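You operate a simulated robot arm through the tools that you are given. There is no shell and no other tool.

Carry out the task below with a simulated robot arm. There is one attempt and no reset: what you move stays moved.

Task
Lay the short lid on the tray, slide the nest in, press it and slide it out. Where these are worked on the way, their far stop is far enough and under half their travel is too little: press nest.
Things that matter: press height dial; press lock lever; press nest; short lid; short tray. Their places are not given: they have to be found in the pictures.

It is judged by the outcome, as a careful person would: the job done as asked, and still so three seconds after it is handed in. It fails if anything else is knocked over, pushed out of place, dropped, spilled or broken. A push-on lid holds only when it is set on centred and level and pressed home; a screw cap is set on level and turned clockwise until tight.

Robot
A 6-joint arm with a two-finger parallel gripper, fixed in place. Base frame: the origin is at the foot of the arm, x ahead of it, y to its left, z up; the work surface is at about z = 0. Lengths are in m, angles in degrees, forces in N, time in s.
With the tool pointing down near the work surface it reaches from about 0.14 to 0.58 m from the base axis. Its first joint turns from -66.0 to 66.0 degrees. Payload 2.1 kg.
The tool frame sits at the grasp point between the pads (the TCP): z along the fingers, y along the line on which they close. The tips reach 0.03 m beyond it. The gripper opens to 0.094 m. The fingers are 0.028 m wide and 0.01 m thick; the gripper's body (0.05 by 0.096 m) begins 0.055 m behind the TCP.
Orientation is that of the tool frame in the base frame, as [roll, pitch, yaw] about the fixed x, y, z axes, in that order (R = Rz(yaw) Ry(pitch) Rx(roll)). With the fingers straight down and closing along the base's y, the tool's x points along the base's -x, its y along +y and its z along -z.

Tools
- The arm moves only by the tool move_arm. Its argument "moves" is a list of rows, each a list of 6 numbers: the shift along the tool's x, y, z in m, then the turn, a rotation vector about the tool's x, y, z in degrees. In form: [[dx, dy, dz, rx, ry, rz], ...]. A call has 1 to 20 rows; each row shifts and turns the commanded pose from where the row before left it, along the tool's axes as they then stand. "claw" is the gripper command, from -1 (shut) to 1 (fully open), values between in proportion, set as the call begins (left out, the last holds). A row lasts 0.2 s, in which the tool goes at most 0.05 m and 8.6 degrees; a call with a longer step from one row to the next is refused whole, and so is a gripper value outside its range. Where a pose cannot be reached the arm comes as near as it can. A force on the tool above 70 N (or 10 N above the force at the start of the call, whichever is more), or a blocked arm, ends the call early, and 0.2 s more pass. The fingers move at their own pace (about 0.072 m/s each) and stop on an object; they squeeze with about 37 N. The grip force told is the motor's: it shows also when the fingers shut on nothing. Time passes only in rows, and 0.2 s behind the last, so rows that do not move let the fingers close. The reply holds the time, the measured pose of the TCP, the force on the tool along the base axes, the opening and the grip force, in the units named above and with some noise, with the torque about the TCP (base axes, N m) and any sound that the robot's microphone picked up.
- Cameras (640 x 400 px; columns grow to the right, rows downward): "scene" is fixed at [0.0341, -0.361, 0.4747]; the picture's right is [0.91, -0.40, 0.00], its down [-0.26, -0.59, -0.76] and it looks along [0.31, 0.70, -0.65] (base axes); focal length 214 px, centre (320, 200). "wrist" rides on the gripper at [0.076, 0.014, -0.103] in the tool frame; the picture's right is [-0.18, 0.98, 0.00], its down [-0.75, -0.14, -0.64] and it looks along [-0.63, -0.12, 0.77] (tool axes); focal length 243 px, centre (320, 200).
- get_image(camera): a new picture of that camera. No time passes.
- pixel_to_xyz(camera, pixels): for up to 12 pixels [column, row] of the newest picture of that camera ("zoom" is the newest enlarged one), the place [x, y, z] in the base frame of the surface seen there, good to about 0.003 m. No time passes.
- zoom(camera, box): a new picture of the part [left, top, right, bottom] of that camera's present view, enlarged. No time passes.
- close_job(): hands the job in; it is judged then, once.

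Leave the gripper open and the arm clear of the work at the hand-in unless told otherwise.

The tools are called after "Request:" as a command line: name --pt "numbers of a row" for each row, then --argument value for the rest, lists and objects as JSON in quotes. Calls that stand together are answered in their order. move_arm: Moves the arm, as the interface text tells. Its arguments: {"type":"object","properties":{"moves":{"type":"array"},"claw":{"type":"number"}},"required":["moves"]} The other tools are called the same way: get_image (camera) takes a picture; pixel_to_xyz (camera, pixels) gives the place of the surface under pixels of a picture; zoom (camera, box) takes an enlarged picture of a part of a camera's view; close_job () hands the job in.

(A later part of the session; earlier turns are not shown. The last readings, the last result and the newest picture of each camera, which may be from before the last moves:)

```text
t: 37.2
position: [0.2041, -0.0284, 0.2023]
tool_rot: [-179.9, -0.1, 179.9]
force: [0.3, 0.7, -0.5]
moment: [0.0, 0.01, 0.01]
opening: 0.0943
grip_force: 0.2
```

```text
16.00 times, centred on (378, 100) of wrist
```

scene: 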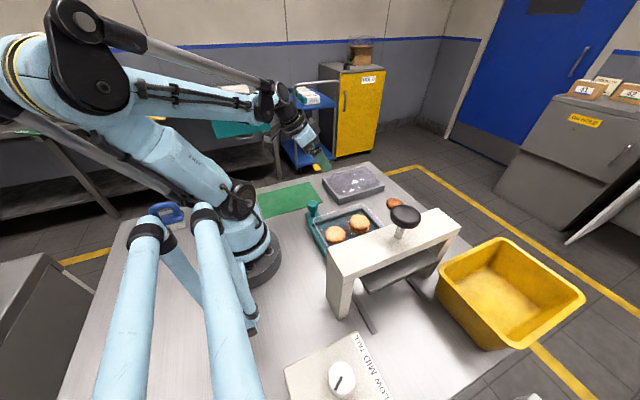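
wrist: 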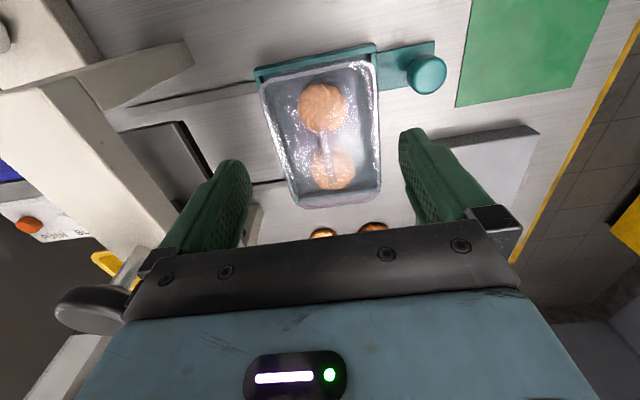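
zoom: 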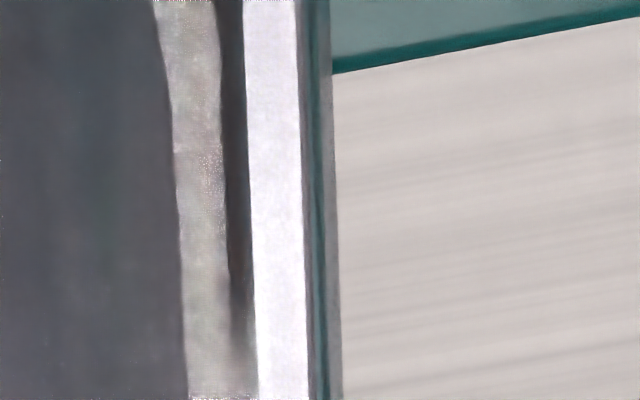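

Now the edges are readable: left ≈1.5 mm, right ≈2.3 mm (fine), but near ≈4.5–5 mm and far ≈1 mm, so the lid sits about 2 mm too far towards -x. I'll re-grasp the fin (5 mm further forward, nearer the lid's centre so it hangs level), and shift it. First, go above the fin and down with open fingers.

Request:
move_arm --pt "-0.0278 0 0 0 0 0" --pt "-0.0278 0 0 0 0 0" --pt "0 0 0.03 0 0 0" --pt "0 0 0.03 0 0 0" --pt "0 0 0.018 0 0 0" --pt "0 0 0 0 0 0"

Request:
get_image --camera "wrist"

```text
t: 38.6
position: [0.2617, -0.029, 0.1223]
tool_rot: [-179.8, -0.2, 179.8]
force: [-0.5, -0.1, -0.5]
moment: [0.05, -0.03, -0.01]
opening: 0.0937
grip_force: 0.1
```

```text
taken
```

wrist: 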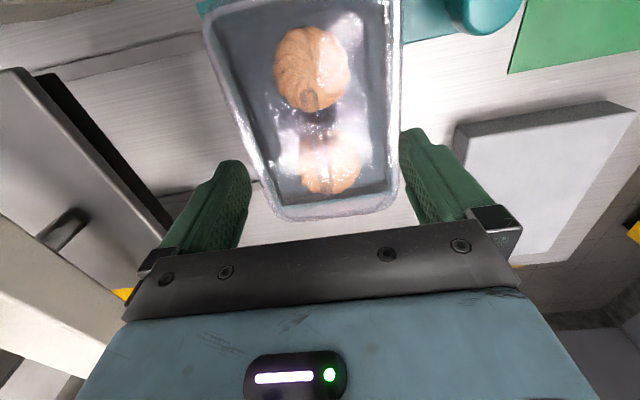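

Good view of the far end too. I check the far overhang again here before touching the lid.

Request:
zoom --camera "wrist" --box '[300, 195, 348, 225]'

Request:
zoom --camera "wrist" --box '[360, 170, 408, 200]'

Request:
zoom --camera "wrist" --box '[280, 0, 344, 6]'

```text
13.33 times, centred on (324, 210) of wrist
```

zoom: 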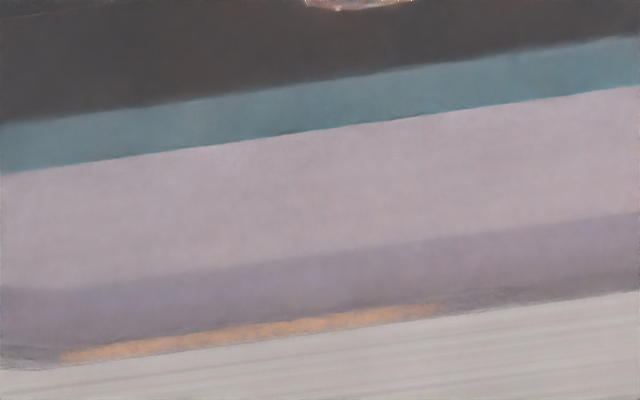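

```text
13.33 times, centred on (384, 185) of wrist
```

zoom: 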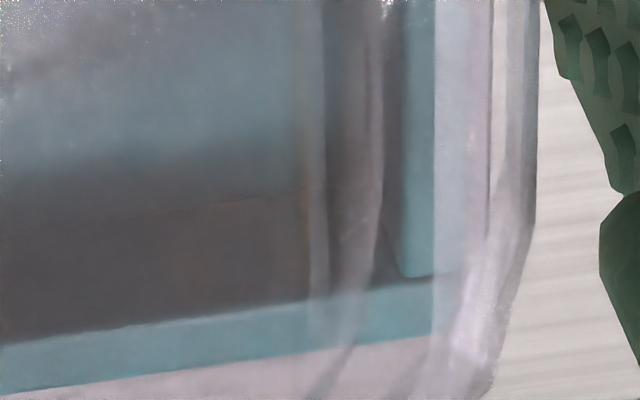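

```text
10.00 times, centred on (312, 3) of wrist
```

zoom: 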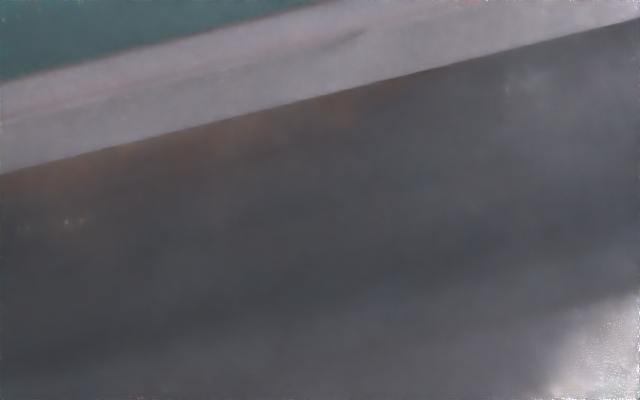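

With the silhouette height taken into account, everything agrees: the lid needs about +2 mm in x. I descend onto the fin (TCP z≈0.112) and close.

Request:
move_arm --pt "0 0 0.006 0 0 0" --pt "0 0 0.003 0 0 0" --pt "0 0 0.0015 0 0 0" --pt "0 0 0 0 0 0"

Request:
move_arm --pt "0 0 0 0 0 0" --pt "0 0 0 0 0 0" --pt "0 0 0 0 0 0" --pt "0 0 0 0 0 0" --pt "0 0 0 0 0 0" --claw -1

```text
t: 39.6
position: [0.2603, -0.0292, 0.1128]
tool_rot: [-179.9, 0.0, 179.8]
force: [-0.9, -0.2, 1.1]
moment: [-0.01, 0.01, 0.01]
opening: 0.0938
grip_force: 0.1
```

```text
t: 40.8
position: [0.26, -0.0286, 0.1118]
tool_rot: [-179.9, -0.1, 179.9]
force: [-0.6, -0.5, 0.6]
moment: [0.0, -0.01, 0.01]
opening: 0.0079
grip_force: 22.6
```

Fin gripped again (8 mm). Lift 2.5 mm, shift +2 mm in x (tool -x) and -0.3 mm in y, then look before lowering.

Request:
move_arm --pt "0 0 -0.0025 0 0 0" --pt "-0.002 -0.0003 0 0 0 0" --pt "0 0 0 0 0 0"

Request:
zoom --camera "wrist" --box '[270, 0, 350, 4]'

Request:
zoom --camera "wrist" --box '[340, 180, 420, 230]'

Request:
zoom --camera "scene" --box '[310, 185, 390, 235]'

```text
t: 41.6
position: [0.2629, -0.0287, 0.115]
tool_rot: [-179.9, -0.2, 179.9]
force: [0.0, 0.2, -0.2]
moment: [0.0, -0.01, 0.02]
opening: 0.0082
grip_force: 22.7
```

```text
8.00 times, centred on (310, 2) of wrist
```

zoom: 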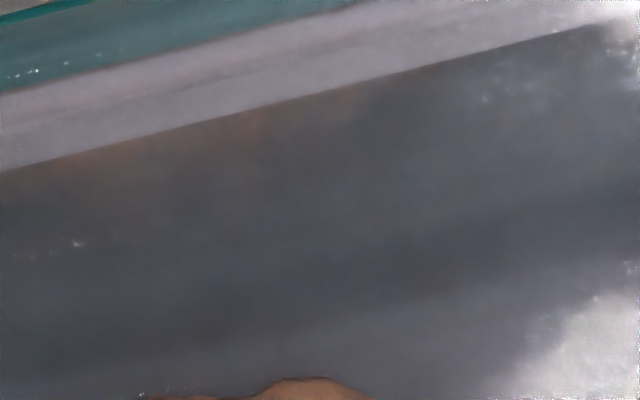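

```text
8.00 times, centred on (380, 205) of wrist
```

zoom: 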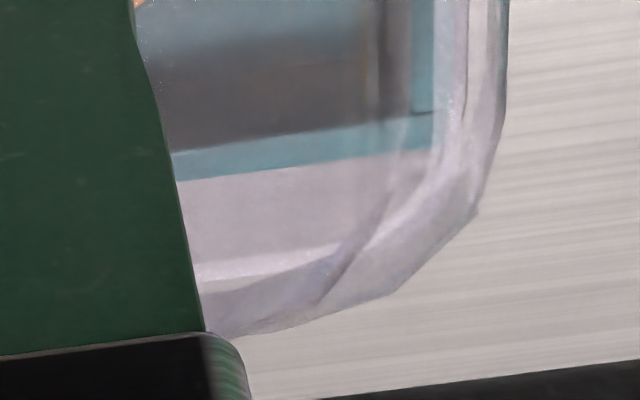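

```text
8.00 times, centred on (350, 210) of scene
```

zoom: 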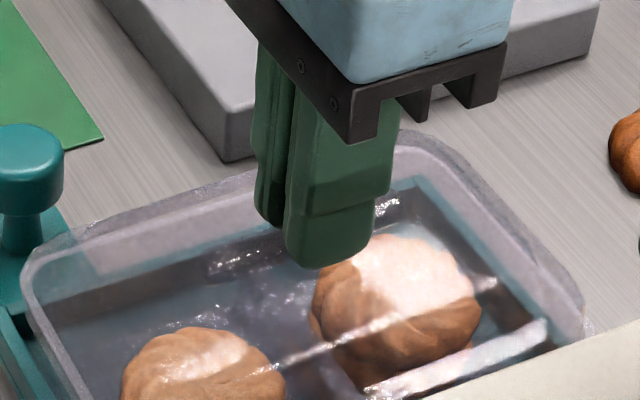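

Now lowering in small steps and watching the force and moment.

Request:
move_arm --pt "0 0 0.001 0 0 0" --pt "0 0 0.0007 0 0 0" --pt "0 0 0 0 0 0"

Request:
move_arm --pt "0 0 0.0006 0 0 0" --pt "0 0 0 0 0 0"

Request:
move_arm --pt "0 0 0.0005 0 0 0" --pt "0 0 0 0 0 0"

```text
t: 42.4
position: [0.2609, -0.0293, 0.1141]
tool_rot: [-180.0, -0.1, 179.9]
force: [-0.7, -0.1, 0.6]
moment: [-0.01, -0.02, -0.01]
opening: 0.0083
grip_force: 23.5
```

```text
t: 43.0
position: [0.2624, -0.0298, 0.1129]
tool_rot: [-179.9, 0.0, 179.9]
force: [0.1, -0.1, -0.7]
moment: [0.01, 0.01, -0.01]
opening: 0.0081
grip_force: 22.9
```

```text
t: 43.6
position: [0.2619, -0.0288, 0.1136]
tool_rot: [-180.0, -0.2, 180.0]
force: [0.4, -0.5, 0.3]
moment: [0.02, -0.02, 0.0]
opening: 0.008
grip_force: 23.6
```

Request:
move_arm --pt "0 0 0.0006 0 0 0" --pt "0 0 0 0 0 0"

Request:
move_arm --pt "0 0 0.0006 0 0 0" --pt "0 0 0 0 0 0"

```text
t: 44.2
position: [0.2629, -0.0297, 0.1111]
tool_rot: [-179.9, -0.1, 179.9]
force: [0.6, -0.6, 6.9]
moment: [0.01, -0.64, 0.02]
opening: 0.0081
grip_force: 23.0
```

```text
t: 44.8
position: [0.2615, -0.0299, 0.1108]
tool_rot: [-179.9, -0.2, -179.9]
force: [-2.1, 0.1, 6.5]
moment: [0.05, -0.35, 0.0]
opening: 0.0081
grip_force: 22.8
```

Contact, evening out. One more half-millimetre to level it, then ease off and release.

Request:
move_arm --pt "0 0 0.0005 0 0 0" --pt "0 0 0 0 0 0"

Request:
move_arm --pt "0 0 -0.0005 0 0 0" --pt "0 0 0 0 0 0"

Request:
move_arm --pt "0 0 0 0 0 0" --pt "0 0 0 0 0 0" --pt "0 0 0 0 0 0" --claw -0.3

Request:
move_arm --pt "0 0 -0.01 0 0 0" --pt "0 0 -0.02 0 0 0" --pt "0 0 -0.03 0 0 0" --pt "0.028 0 -0.03 0 0 0" --pt "0.028 0 0 0 0 0" --pt "0 0 0 0 0 0"

Request:
get_image --camera "wrist"

```text
t: 45.4
position: [0.2607, -0.0294, 0.1104]
tool_rot: [-179.8, -0.2, 179.9]
force: [-3.6, 0.2, 20.4]
moment: [0.03, 0.22, 0.0]
opening: 0.0081
grip_force: 22.9
```

```text
t: 46.0
position: [0.2615, -0.0291, 0.1109]
tool_rot: [-179.9, 0.0, 179.9]
force: [-0.2, 0.9, 0.7]
moment: [0.03, 0.05, 0.01]
opening: 0.008
grip_force: 22.8
```

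```text
t: 46.8
position: [0.262, -0.0299, 0.1113]
tool_rot: [-179.8, -0.1, 179.9]
force: [-0.2, 0.4, 0.1]
moment: [0.0, 0.02, -0.01]
opening: 0.0331
grip_force: 0.0
```

```text
t: 48.2
position: [0.2053, -0.0291, 0.2017]
tool_rot: [-179.9, -0.1, 179.9]
force: [-0.1, 0.5, -0.1]
moment: [0.02, 0.02, 0.01]
opening: 0.0328
grip_force: 0.2
```

```text
taken
```

wrist: 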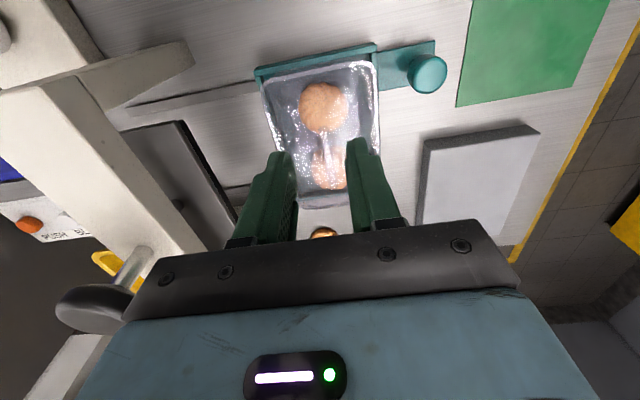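

Released. Checking the near edge, sides and far edge from this vantage again.

Request:
zoom --camera "wrist" --box '[282, 45, 346, 85]'

Request:
zoom --camera "wrist" --box '[362, 90, 394, 110]'

Request:
zoom --camera "wrist" --box '[260, 110, 300, 135]'

Request:
zoom --camera "wrist" --box '[290, 190, 346, 225]'

Request:
zoom --camera "scene" --box '[300, 175, 400, 255]'

```text
10.00 times, centred on (314, 65) of wrist
```

zoom: 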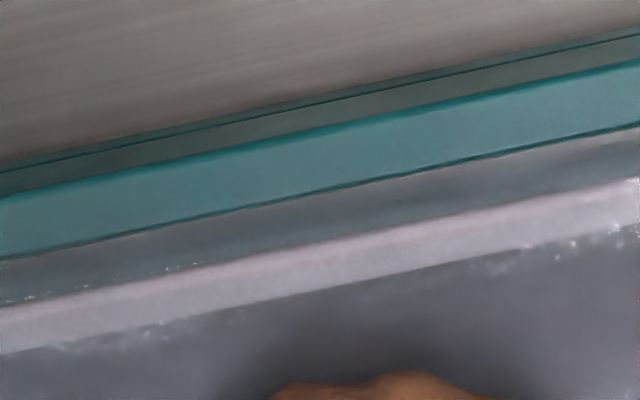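

```text
16.00 times, centred on (378, 100) of wrist
```

zoom: 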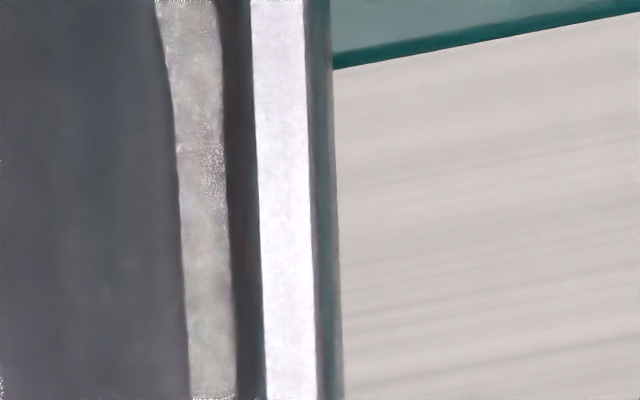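

```text
16.00 times, centred on (280, 122) of wrist
```

zoom: 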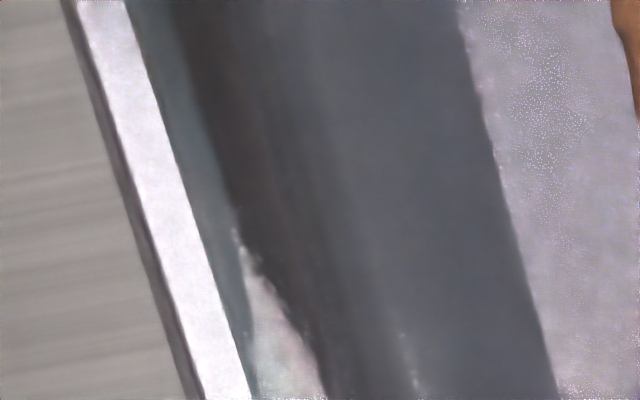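

```text
11.43 times, centred on (318, 208) of wrist
```

zoom: 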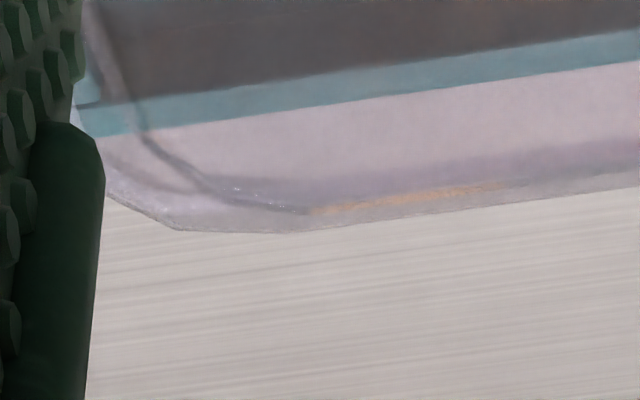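

```text
5.00 times, centred on (350, 215) of scene
```

zoom: 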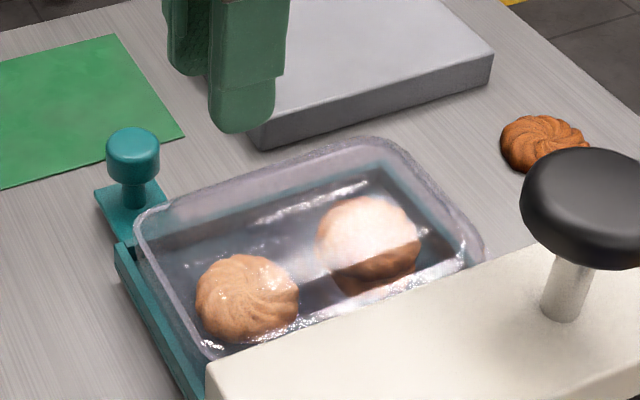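

The overhang now looks balanced (≈1.2–2 mm all round) and the lid is level. Next the nest. I need the platen's height, the knob's place and the gantry clearances, so I'll query points on the platen, beam, legs and knob.

Request:
pixel_to_xyz --camera "wrist" --pixels '[[150, 150], [190, 210], [130, 130], [180, 125], [426, 70], [430, 62], [400, 68], [235, 205], [20, 90], [190, 60], [60, 100], [150, 90]]'

Request:
zoom --camera "scene" --box '[310, 210, 470, 310]'

Request:
pixel_to_xyz --camera "scene" --pixels '[[366, 290], [400, 280], [440, 262], [380, 280], [430, 255], [345, 300], [340, 316], [445, 265], [440, 272], [372, 294], [360, 320], [420, 290]]'

```text
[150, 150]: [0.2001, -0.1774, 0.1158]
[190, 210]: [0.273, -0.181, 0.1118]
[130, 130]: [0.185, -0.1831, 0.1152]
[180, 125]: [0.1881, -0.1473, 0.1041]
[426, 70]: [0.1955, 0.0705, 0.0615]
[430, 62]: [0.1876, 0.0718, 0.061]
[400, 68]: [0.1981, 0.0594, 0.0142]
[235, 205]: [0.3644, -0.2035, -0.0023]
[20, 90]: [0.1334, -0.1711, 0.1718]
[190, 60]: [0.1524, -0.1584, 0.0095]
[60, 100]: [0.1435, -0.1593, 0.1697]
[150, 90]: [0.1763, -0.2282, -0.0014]
```

```text
4.00 times, centred on (390, 260) of scene
```

zoom: 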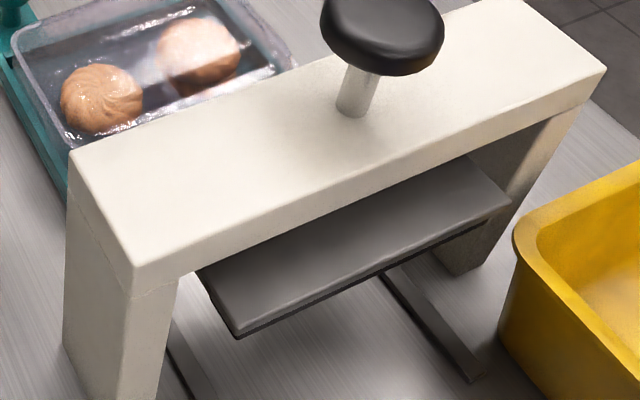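

```text
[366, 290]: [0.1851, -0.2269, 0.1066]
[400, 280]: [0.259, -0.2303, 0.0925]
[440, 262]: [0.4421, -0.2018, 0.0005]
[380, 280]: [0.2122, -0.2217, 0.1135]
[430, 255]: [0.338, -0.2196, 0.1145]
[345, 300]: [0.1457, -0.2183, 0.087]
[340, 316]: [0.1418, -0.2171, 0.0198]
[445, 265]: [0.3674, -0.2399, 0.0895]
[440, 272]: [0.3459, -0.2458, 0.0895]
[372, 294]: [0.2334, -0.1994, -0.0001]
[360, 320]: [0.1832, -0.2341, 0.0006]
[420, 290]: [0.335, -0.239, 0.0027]
```

The platen's underside looks to be at about z≈0.093 and the lid's fin top at about z≈0.089 — I want to be sure of clearance. Sampling platen bottom edge and fin top more.

Request:
zoom --camera "scene" --box '[360, 255, 440, 305]'

Request:
pixel_to_xyz --camera "zoom" --pixels '[[150, 240], [150, 252], [150, 260], [150, 266], [250, 195], [250, 205], [250, 213], [400, 120], [400, 130], [400, 138], [80, 280], [80, 296]]'

Request:
pixel_to_xyz --camera "wrist" --pixels '[[323, 130], [325, 135], [326, 140], [327, 145], [328, 150], [324, 132], [325, 138], [326, 143], [327, 148], [322, 128], [329, 155], [330, 160]]'

```text
8.00 times, centred on (400, 280) of scene
```

zoom: 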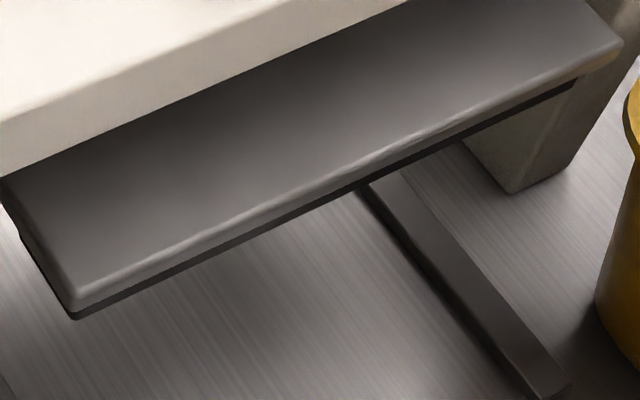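

```text
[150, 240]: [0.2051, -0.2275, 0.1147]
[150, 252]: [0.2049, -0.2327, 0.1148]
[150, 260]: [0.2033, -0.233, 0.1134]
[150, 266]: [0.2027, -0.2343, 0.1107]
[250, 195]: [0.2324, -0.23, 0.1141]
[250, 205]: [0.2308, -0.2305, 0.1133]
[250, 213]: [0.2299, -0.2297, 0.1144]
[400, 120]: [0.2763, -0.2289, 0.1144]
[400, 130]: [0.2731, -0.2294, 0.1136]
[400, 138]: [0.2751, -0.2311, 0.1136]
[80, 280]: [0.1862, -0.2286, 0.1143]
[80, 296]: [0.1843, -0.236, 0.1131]
```

```text
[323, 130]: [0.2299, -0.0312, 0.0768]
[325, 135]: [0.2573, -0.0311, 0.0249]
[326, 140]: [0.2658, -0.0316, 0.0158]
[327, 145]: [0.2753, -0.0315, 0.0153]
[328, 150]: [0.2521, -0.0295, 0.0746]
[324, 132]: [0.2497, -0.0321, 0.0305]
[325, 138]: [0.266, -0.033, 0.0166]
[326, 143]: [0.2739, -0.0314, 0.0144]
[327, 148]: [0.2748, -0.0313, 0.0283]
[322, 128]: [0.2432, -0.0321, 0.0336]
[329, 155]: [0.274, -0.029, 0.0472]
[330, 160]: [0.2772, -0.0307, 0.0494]
```

The platen underside is at least z≈0.093–0.10 and the lid's fin top about 0.089, so it clears. Now measure the nest knob precisely.

Request:
zoom --camera "wrist" --box '[395, 50, 459, 90]'

Request:
zoom --camera "scene" --box '[296, 190, 336, 230]'

```text
10.00 times, centred on (427, 70) of wrist
```

zoom: 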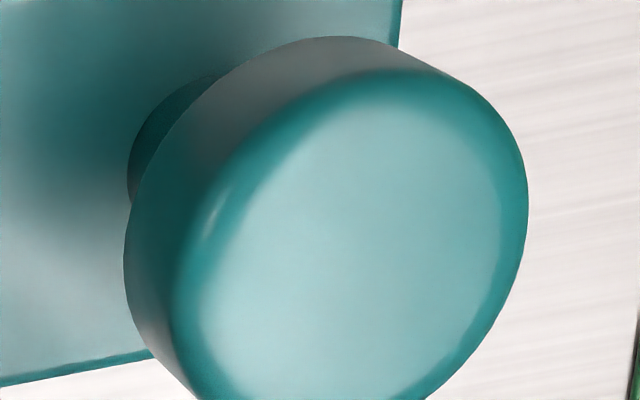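

```text
10.00 times, centred on (316, 210) of scene
```

zoom: 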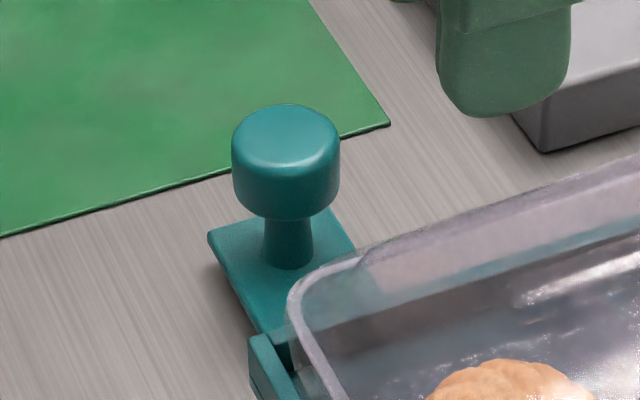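

The knob's head is about 31 mm across, centred near (0.202,0.0745), top z≈0.061. I open to ≈50 mm, move above it and descend partway to check.

Request:
move_arm --pt "0.001 0.0346 0 0 0 0" --pt "0.001 0.0345 0 0 0 0" --pt "0.001 0.0345 0 0 0 0" --pt "0 0 0.04 0 0 0" --pt "0 0 0.04 0 0 0" --pt "0 0 0 0 0 0" --claw 0.064

Request:
get_image --camera "wrist"

Request:
zoom --camera "scene" --box '[280, 150, 380, 250]'

```text
t: 49.6
position: [0.2016, 0.0734, 0.1199]
tool_rot: [-179.9, -0.1, 179.8]
force: [-0.3, -0.2, -0.4]
moment: [-0.01, 0.01, 0.01]
opening: 0.0498
grip_force: 0.0
```

```text
taken
```

wrist: 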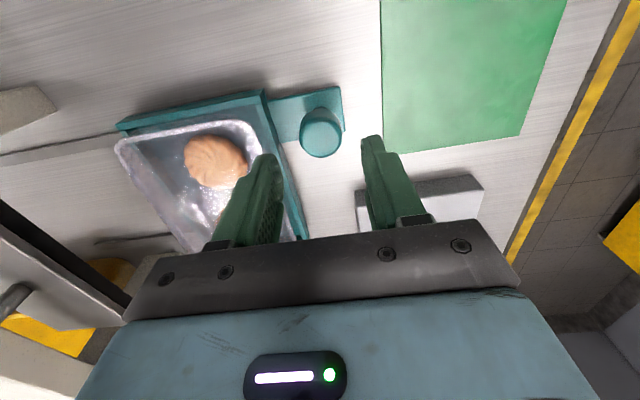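

```text
4.00 times, centred on (330, 200) of scene
```

zoom: 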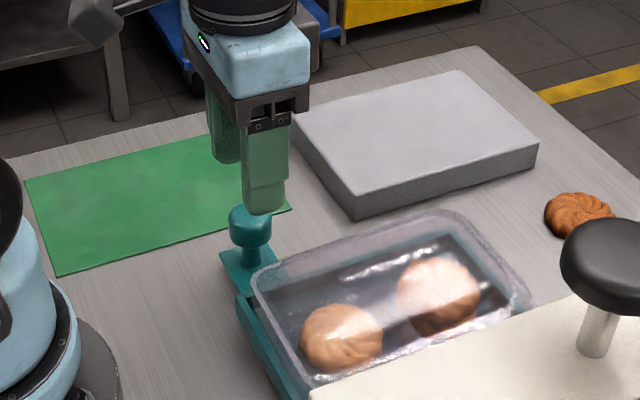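

Knob is at about (0.199,0.0745); the fingers straddle it. Descending to TCP z≈0.065.

Request:
move_arm --pt "0.001 0.001 0.02 0 0 0" --pt "0 0 0.02 0 0 0" --pt "0 0 0.01 0 0 0" --pt "0 0 0.005 0 0 0" --pt "0 0 0 0 0 0"

Request:
get_image --camera "wrist"

Request:
zoom --camera "scene" --box '[290, 170, 370, 230]'

```text
t: 50.8
position: [0.2003, 0.0753, 0.067]
tool_rot: [-179.9, -0.2, 179.9]
force: [-0.7, 0.2, 0.5]
moment: [-0.02, 0.02, -0.01]
opening: 0.0498
grip_force: 0.1
```

```text
taken
```

wrist: 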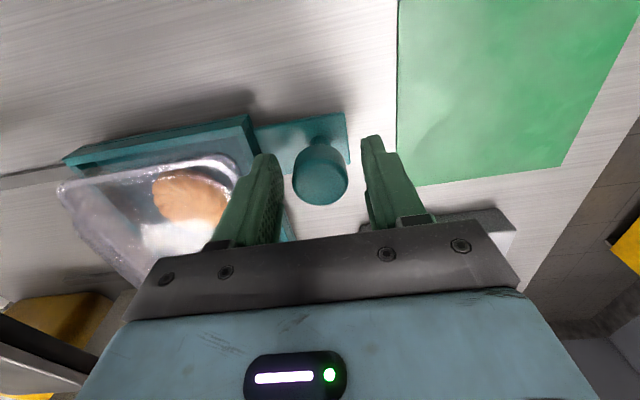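

```text
6.67 times, centred on (330, 200) of scene
```

zoom: 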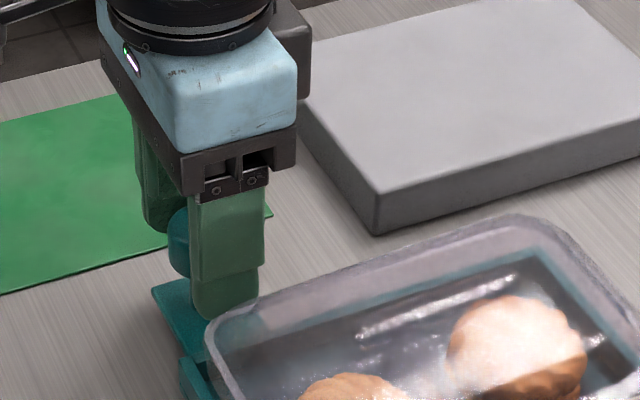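

The knob is centred between the fingers. Closing on it.

Request:
move_arm --pt "0 0 0 0 0 0" --pt "0 0 0 0 0 0" --pt "0 0 0 0 0 0" --claw -1

Request:
zoom --camera "scene" --box '[290, 170, 390, 250]'

```text
t: 51.6
position: [0.2013, 0.0745, 0.0657]
tool_rot: [-179.8, -0.1, 179.9]
force: [0.9, -4.5, -6.5]
moment: [-0.11, 0.0, -0.01]
opening: 0.0311
grip_force: 45.2
```

```text
5.00 times, centred on (340, 210) of scene
```

zoom: 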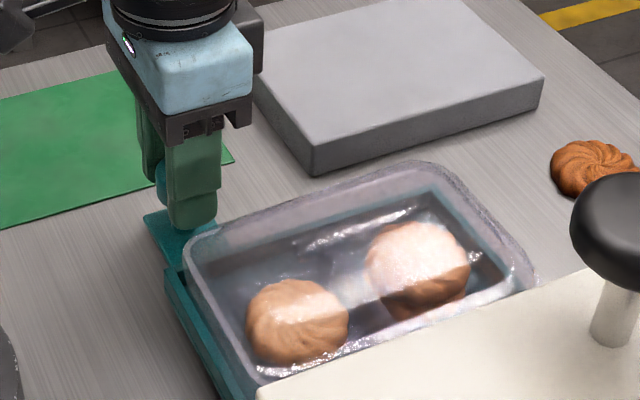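

Knob held (31 mm). Sliding the nest slowly toward -y, starting with small steps so the loose lid isn't disturbed, and watching the force.

Request:
move_arm --pt "0 -0.001 0 0 0 0" --pt "0 -0.002 0 0 0 0" --pt "0 -0.003 0 0 0 0" --pt "0 -0.004 0 0 0 0" --pt "0 -0.004 0 0 0 0" --pt "0 -0.003 0 0 0 0" --pt "0 -0.002 0 0 0 0" --pt "0 -0.001 0 0 0 0" --pt "0 0 0 0 0 0"

Request:
get_image --camera "scene"

Request:
zoom --camera "scene" --box '[290, 170, 400, 260]'

```text
t: 53.6
position: [0.2019, 0.0547, 0.0668]
tool_rot: [-179.9, -0.3, 179.9]
force: [-15.8, 0.4, -38.1]
moment: [0.06, 0.37, 0.05]
opening: 0.0311
grip_force: 44.6
```

```text
taken
```

scene: 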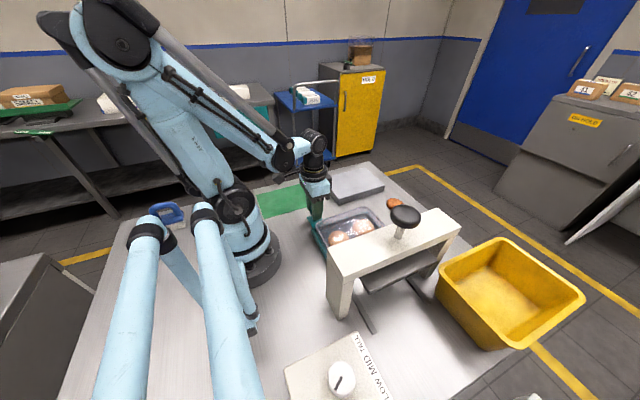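

```text
4.44 times, centred on (345, 215) of scene
```

zoom: 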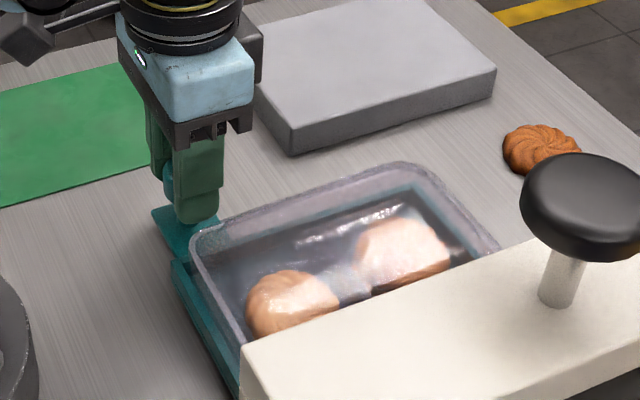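

The nest moves freely and the lid stays put, but clamping the knob builds up sideways/vertical strain (Fz −38 N) because the nest is on rails. I'll loosen the fingers to ≈34.5 mm so they loosely straddle the knob and push without clamping.

Request:
move_arm --pt "0 0 0 0 0 0" --pt "0 0 0 0 0 0" --claw -0.266

Request:
move_arm --pt "0 -0.001 0 0 0 0" --pt "0 -0.002 0 0 0 0" --pt "0 -0.003 0 0 0 0" --pt "0 -0.004 0 0 0 0" --pt "0 -0.004 0 0 0 0" --pt "0 -0.004 0 0 0 0" --pt "0 -0.004 0 0 0 0" --pt "0 -0.003 0 0 0 0" --pt "0 -0.002 0 0 0 0" --pt "0 -0.001 0 0 0 0" --pt "0 0 0 0 0 0"

Request:
zoom --camera "scene" --box '[290, 170, 420, 270]'

```text
t: 54.2
position: [0.2017, 0.0536, 0.0674]
tool_rot: [-179.8, 0.0, 179.9]
force: [-0.4, -0.2, -0.1]
moment: [0.01, 0.01, 0.01]
opening: 0.0346
grip_force: 0.0
```

```text
t: 56.6
position: [0.2029, 0.0264, 0.0663]
tool_rot: [-179.9, -0.1, 179.9]
force: [-0.1, 1.0, 0.8]
moment: [0.02, -0.05, 0.02]
opening: 0.0347
grip_force: 0.4
```

```text
4.00 times, centred on (355, 220) of scene
```

zoom: 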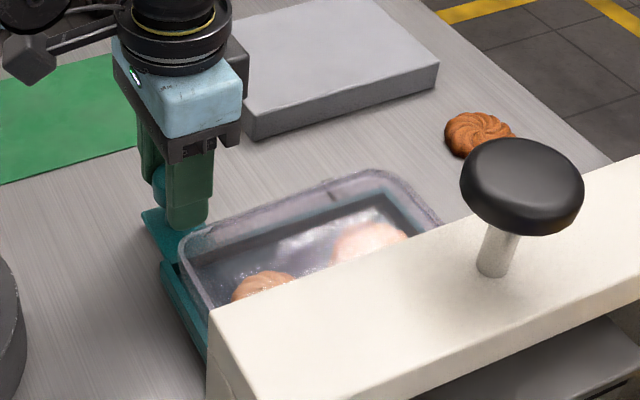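

Only ~1 N now. Continuing; next the lid's leading edge goes under the platen, so I move 3 cm and check the force.

Request:
move_arm --pt "0 -0.002 0 0 0 0" --pt "0 -0.003 0 0 0 0" --pt "0 -0.004 0 0 0 0" --pt "0 -0.004 0 0 0 0" --pt "0 -0.004 0 0 0 0" --pt "0 -0.004 0 0 0 0" --pt "0 -0.004 0 0 0 0" --pt "0 -0.003 0 0 0 0" --pt "0 -0.002 0 0 0 0" --pt "0 0 0 0 0 0"

Request:
get_image --camera "wrist"

Request:
zoom --camera "scene" --box '[290, 190, 450, 310]'

```text
t: 58.8
position: [0.2017, -0.0026, 0.0661]
tool_rot: [-179.8, -0.1, 179.9]
force: [-0.1, 0.7, 0.4]
moment: [0.01, 0.0, 0.01]
opening: 0.0351
grip_force: 0.7
```

```text
taken
```

wrist: 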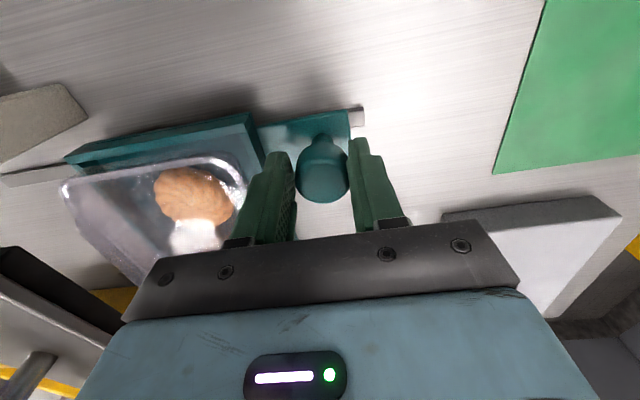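

```text
3.33 times, centred on (370, 250) of scene
```

zoom: 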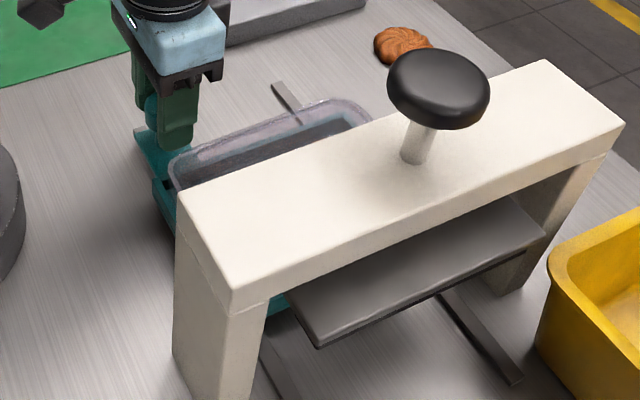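

Smooth so far (≈0.7 N). Another 3 cm, bringing the fin just up to the platen's edge.

Request:
move_arm --pt "0 -0.002 0 0 0 0" --pt "0 -0.003 0 0 0 0" --pt "0 -0.004 0 0 0 0" --pt "0 -0.004 0 0 0 0" --pt "0 -0.004 0 0 0 0" --pt "0 -0.004 0 0 0 0" --pt "0 -0.004 0 0 0 0" --pt "0 -0.003 0 0 0 0" --pt "0 -0.002 0 0 0 0" --pt "0 0 0 0 0 0"

Request:
zoom --camera "wrist" --box '[0, 60, 300, 330]'

Request:
zoom --camera "scene" --box '[290, 190, 450, 310]'

```text
t: 61.0
position: [0.2014, -0.0329, 0.0663]
tool_rot: [-179.9, -0.2, 179.9]
force: [-0.5, 0.4, -0.5]
moment: [0.01, -0.04, 0.0]
opening: 0.0352
grip_force: 0.6
```

```text
1.48 times, centred on (150, 195) of wrist
```

zoom: 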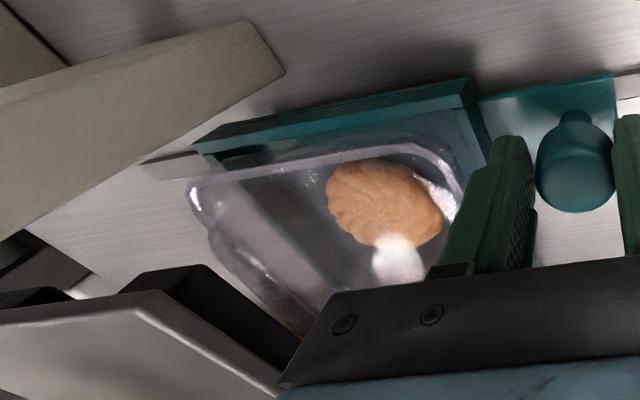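

```text
3.33 times, centred on (370, 250) of scene
```

zoom: 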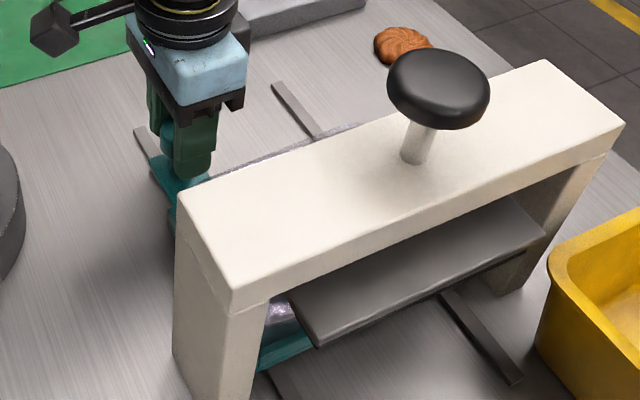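

Lid's leading part goes under the platen without touching. Continuing 2 cm in small steps, watching for any force.

Request:
move_arm --pt "0 -0.002 0 0 0 0" --pt "0 -0.003 0 0 0 0" --pt "0 -0.003 0 0 0 0" --pt "0 -0.003 0 0 0 0" --pt "0 -0.003 0 0 0 0" --pt "0 -0.003 0 0 0 0" --pt "0 -0.002 0 0 0 0" --pt "0 -0.001 0 0 0 0" --pt "0 0 0 0 0 0"

Request:
zoom --camera "wrist" --box '[0, 60, 300, 330]'

Request:
zoom --camera "scene" --box '[290, 190, 450, 310]'

```text
t: 63.0
position: [0.2018, -0.0538, 0.0663]
tool_rot: [-179.9, -0.1, 180.0]
force: [0.1, 0.6, 0.8]
moment: [0.0, 0.01, 0.01]
opening: 0.0349
grip_force: 0.5
```

```text
1.48 times, centred on (150, 195) of wrist
```

zoom: 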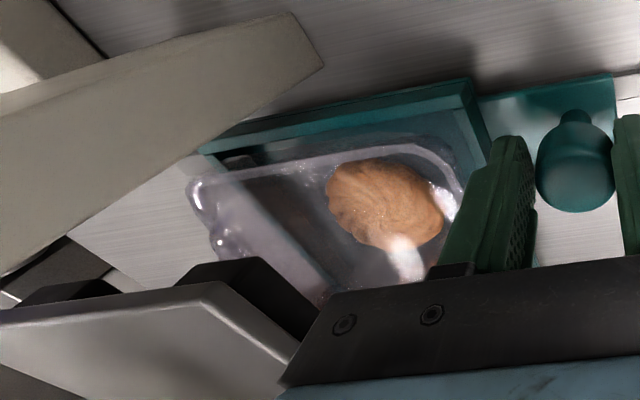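

```text
3.33 times, centred on (370, 250) of scene
```

zoom: 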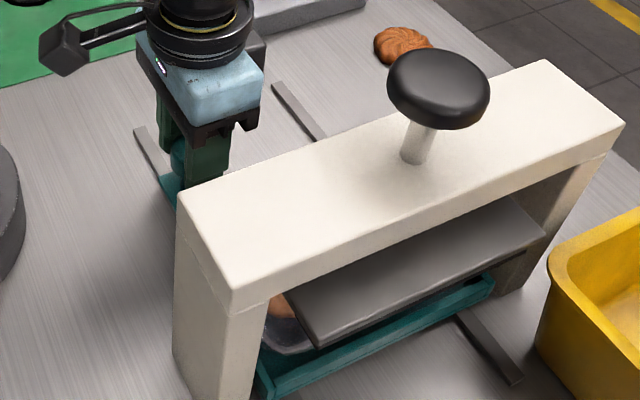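

Force still under 1 N. Continuing toward the far stop in small steps.

Request:
move_arm --pt "0 -0.002 0 0 0 0" --pt "0 -0.003 0 0 0 0" --pt "0 -0.003 0 0 0 0" --pt "0 -0.003 0 0 0 0" --pt "0 -0.002 0 0 0 0" --pt "0 -0.002 0 0 0 0" --pt "0 0 0 0 0 0"

Request:
move_arm --pt "0 -0.002 0 0 0 0" --pt "0 -0.002 0 0 0 0" --pt "0 -0.002 0 0 0 0" --pt "0 -0.002 0 0 0 0" --pt "0 0 0 0 0 0"

Request:
zoom --camera "scene" --box '[290, 190, 450, 310]'

Request:
get_image --camera "wrist"

```text
t: 64.6
position: [0.2007, -0.0688, 0.0665]
tool_rot: [-180.0, 0.0, 179.9]
force: [1.8, 0.9, 0.5]
moment: [0.02, -0.01, 0.01]
opening: 0.0348
grip_force: 0.8
```

```text
t: 65.8
position: [0.2013, -0.0761, 0.0661]
tool_rot: [-179.9, -0.1, -180.0]
force: [0.0, 1.1, 0.2]
moment: [0.02, -0.03, -0.01]
opening: 0.035
grip_force: 0.6
```

```text
3.33 times, centred on (370, 250) of scene
```

zoom: 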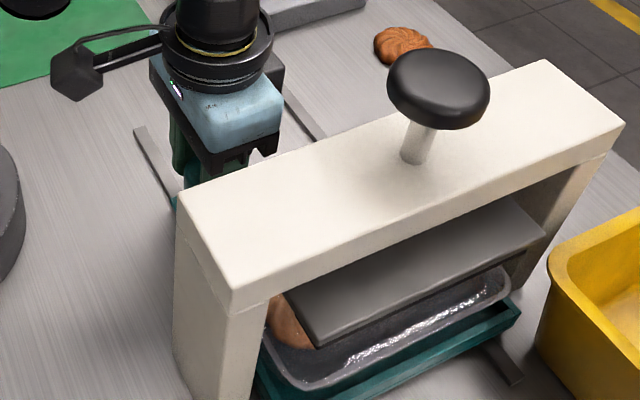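

```text
taken
```

wrist: 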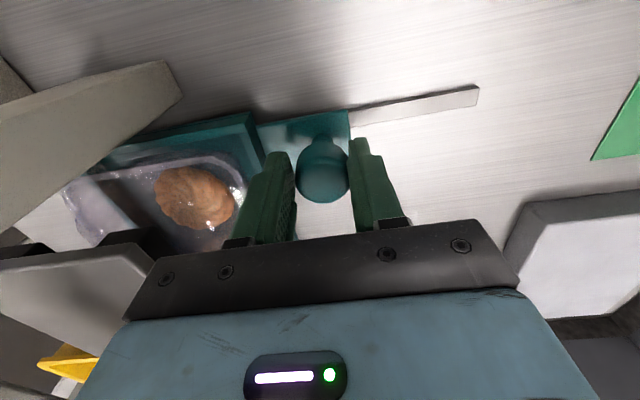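

Still free. Continuing in 2 mm steps until the stop is felt.

Request:
move_arm --pt "0 -0.002 0 0 0 0" --pt "0 -0.002 0 0 0 0" --pt "0 -0.002 0 0 0 0" --pt "0 0 0 0 0 0"

Request:
move_arm --pt "0 -0.002 0 0 0 0" --pt "0 -0.002 0 0 0 0" --pt "0 -0.002 0 0 0 0" --pt "0 0 0 0 0 0"

Request:
zoom --camera "scene" --box '[290, 190, 450, 310]'

```text
t: 66.8
position: [0.2026, -0.0822, 0.067]
tool_rot: [-179.9, -0.1, 179.9]
force: [-0.1, 1.4, -0.4]
moment: [0.02, 0.03, 0.0]
opening: 0.0352
grip_force: 0.6
```

```text
t: 67.8
position: [0.2022, -0.0879, 0.0662]
tool_rot: [-179.9, -0.1, 179.9]
force: [-0.7, 4.1, 0.8]
moment: [0.08, -0.01, 0.0]
opening: 0.0369
grip_force: 2.3
```

```text
3.33 times, centred on (370, 250) of scene
```

zoom: 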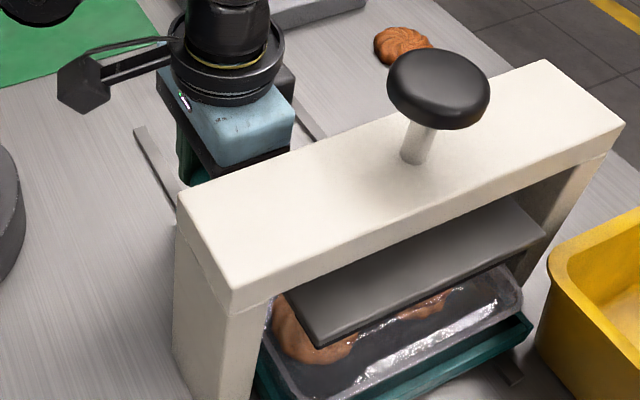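

Force rises to 4 N and the fingers begin to spread: likely the far stop (nest centre ≈ -0.189, right under the platen). One small extra push to confirm.

Request:
move_arm --pt "0 -0.001 0 0 0 0" --pt "0 -0.001 0 0 0 0" --pt "0 0 0 0 0 0"

Request:
get_image --camera "wrist"

Request:
zoom --camera "scene" --box '[310, 230, 450, 330]'

```text
t: 68.6
position: [0.2012, -0.0885, 0.0665]
tool_rot: [-179.8, -0.1, 179.9]
force: [2.8, 8.4, -2.1]
moment: [0.24, -0.15, -0.04]
opening: 0.0396
grip_force: 4.8
```

```text
taken
```

wrist: 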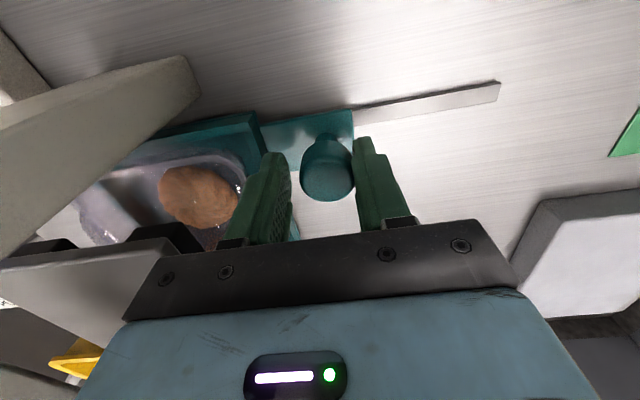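

```text
4.00 times, centred on (380, 280) of scene
```

zoom: 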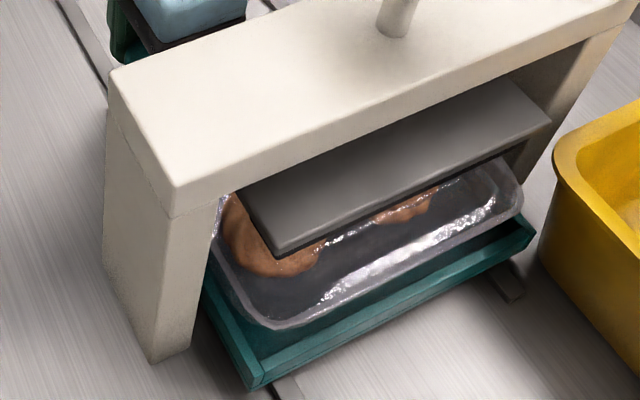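

Stop confirmed (8 N, no further motion); the lid is still seated on the tray under the platen. I back the fingers off 3 mm from the knob and rise clear, then go above the press's black knob.

Request:
move_arm --pt "0 0.0015 0 0 0 0" --pt "0 0.0015 0 0 0 0" --pt "0 0.0005 -0.01 0 0 0" --pt "0 0 -0.03 0 0 0" --pt "0 0 -0.04 0 0 0" --pt "0 0 -0.04 0 0 0" --pt "0 0 0 0 0 0"

Request:
zoom --camera "scene" --box '[290, 170, 450, 310]'

Request:
get_image --camera "wrist"

```text
t: 70.2
position: [0.2028, -0.0859, 0.1873]
tool_rot: [-179.8, -0.1, 179.9]
force: [0.1, -0.6, -0.6]
moment: [0.03, 0.01, 0.03]
opening: 0.0345
grip_force: 0.1
```

```text
2.86 times, centred on (370, 240) of scene
```

zoom: 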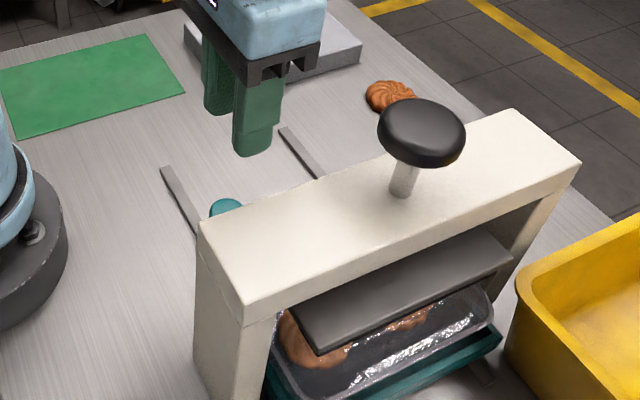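

```text
taken
```

wrist: 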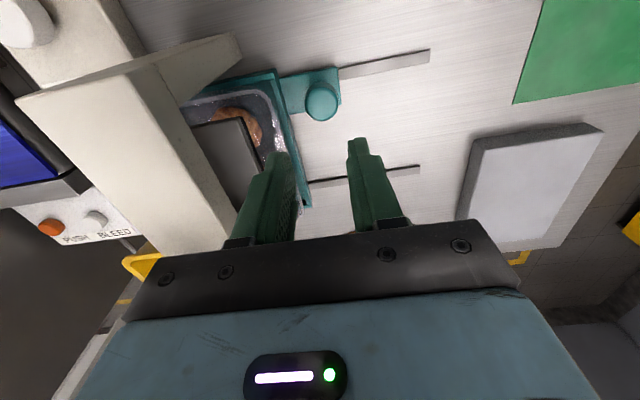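

The nest stays in. Now rise to z≈0.31, close the fingers and move above the press's knob at about (0.259,-0.190).

Request:
move_arm --pt "0 0 -0.041 0 0 0" --pt "0 0 -0.041 0 0 0" --pt "0 0 -0.041 0 0 0" --pt "-0.014 -0.026 0 0 0 0" --pt "-0.014 -0.026 0 0 0 0" --pt "-0.014 -0.026 0 0 0 0" --pt "-0.0142 -0.026 0 0 0 0" --pt "0 0 0 0 0 0" --claw -1

Request:
get_image --camera "scene"

Request:
get_image --camera "wrist"

```text
t: 72.0
position: [0.2582, -0.1917, 0.3102]
tool_rot: [-179.9, -0.1, 179.9]
force: [-0.5, 0.0, -0.1]
moment: [-0.01, 0.02, -0.01]
opening: 0.0001
grip_force: 33.0
```

```text
taken
```

scene: 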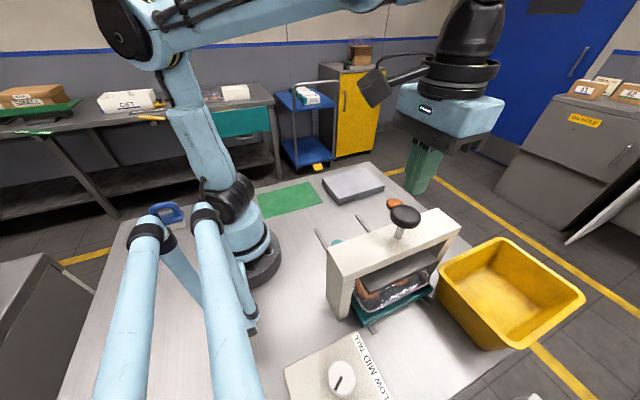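

```text
taken
```

wrist: 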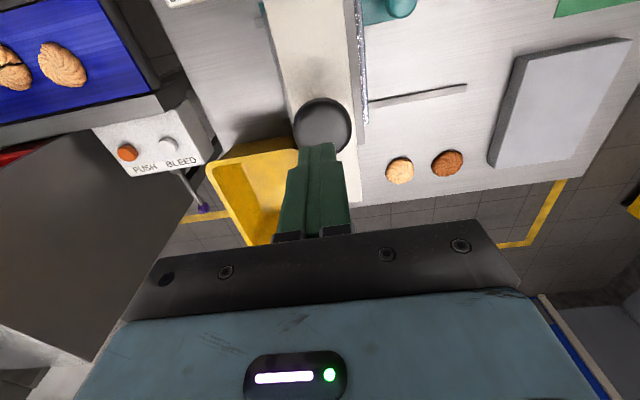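

The press knob sits right below the closed fingers (knob centre ≈ (0.257,-0.190)). Descending to just above it, then pressing gradually.

Request:
move_arm --pt "0.001 0.0018 0.02 0 0 0" --pt "0 0 0.016 0 0 0" --pt "0 0 0.004 0 0 0" --pt "0 0 0 0 0 0"

Request:
zoom --camera "scene" --box '[350, 150, 470, 250]'

```text
t: 73.0
position: [0.2569, -0.1877, 0.2705]
tool_rot: [-179.9, -0.1, 179.9]
force: [-0.7, 0.3, -0.6]
moment: [-0.01, 0.03, 0.02]
opening: 0.0
grip_force: 32.5
```

```text
4.00 times, centred on (410, 200) of scene
```

zoom: 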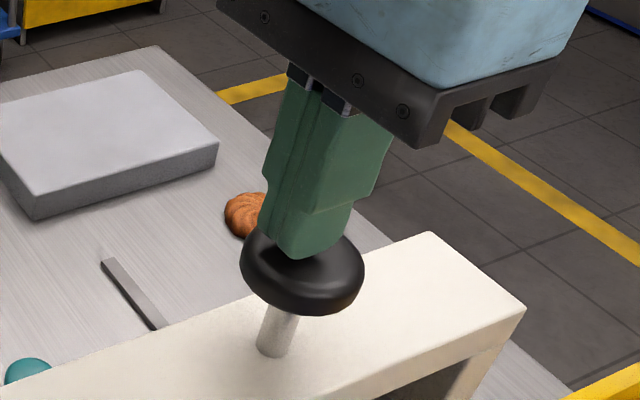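

The fingertips are just above the knob's centre. Pressing down in 2 mm steps.

Request:
move_arm --pt "0 0 0.002 0 0 0" --pt "0 0 0.002 0 0 0" --pt "0 0 0.002 0 0 0" --pt "0 0 0 0 0 0"

Request:
move_arm --pt "0 0 0.002 0 0 0" --pt "0 0 0.002 0 0 0" --pt "0 0 0 0 0 0"

Request:
zoom --camera "scene" --box '[330, 170, 470, 320]'

```text
t: 74.0
position: [0.2568, -0.188, 0.2633]
tool_rot: [-180.0, 0.0, 179.9]
force: [-0.9, 1.2, 0.8]
moment: [0.02, 0.01, -0.01]
opening: 0.0
grip_force: 32.7
```

```text
t: 74.8
position: [0.2579, -0.1879, 0.26]
tool_rot: [-180.0, -0.2, 179.8]
force: [-2.0, -0.4, 0.6]
moment: [-0.02, 0.02, -0.03]
opening: 0.0002
grip_force: 33.1
```

```text
2.67 times, centred on (400, 245) of scene
```

zoom: 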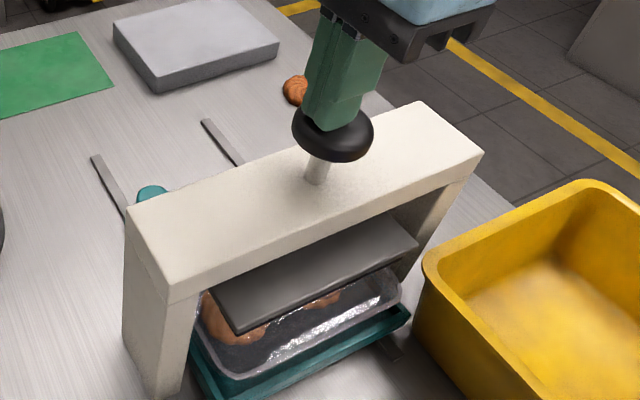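

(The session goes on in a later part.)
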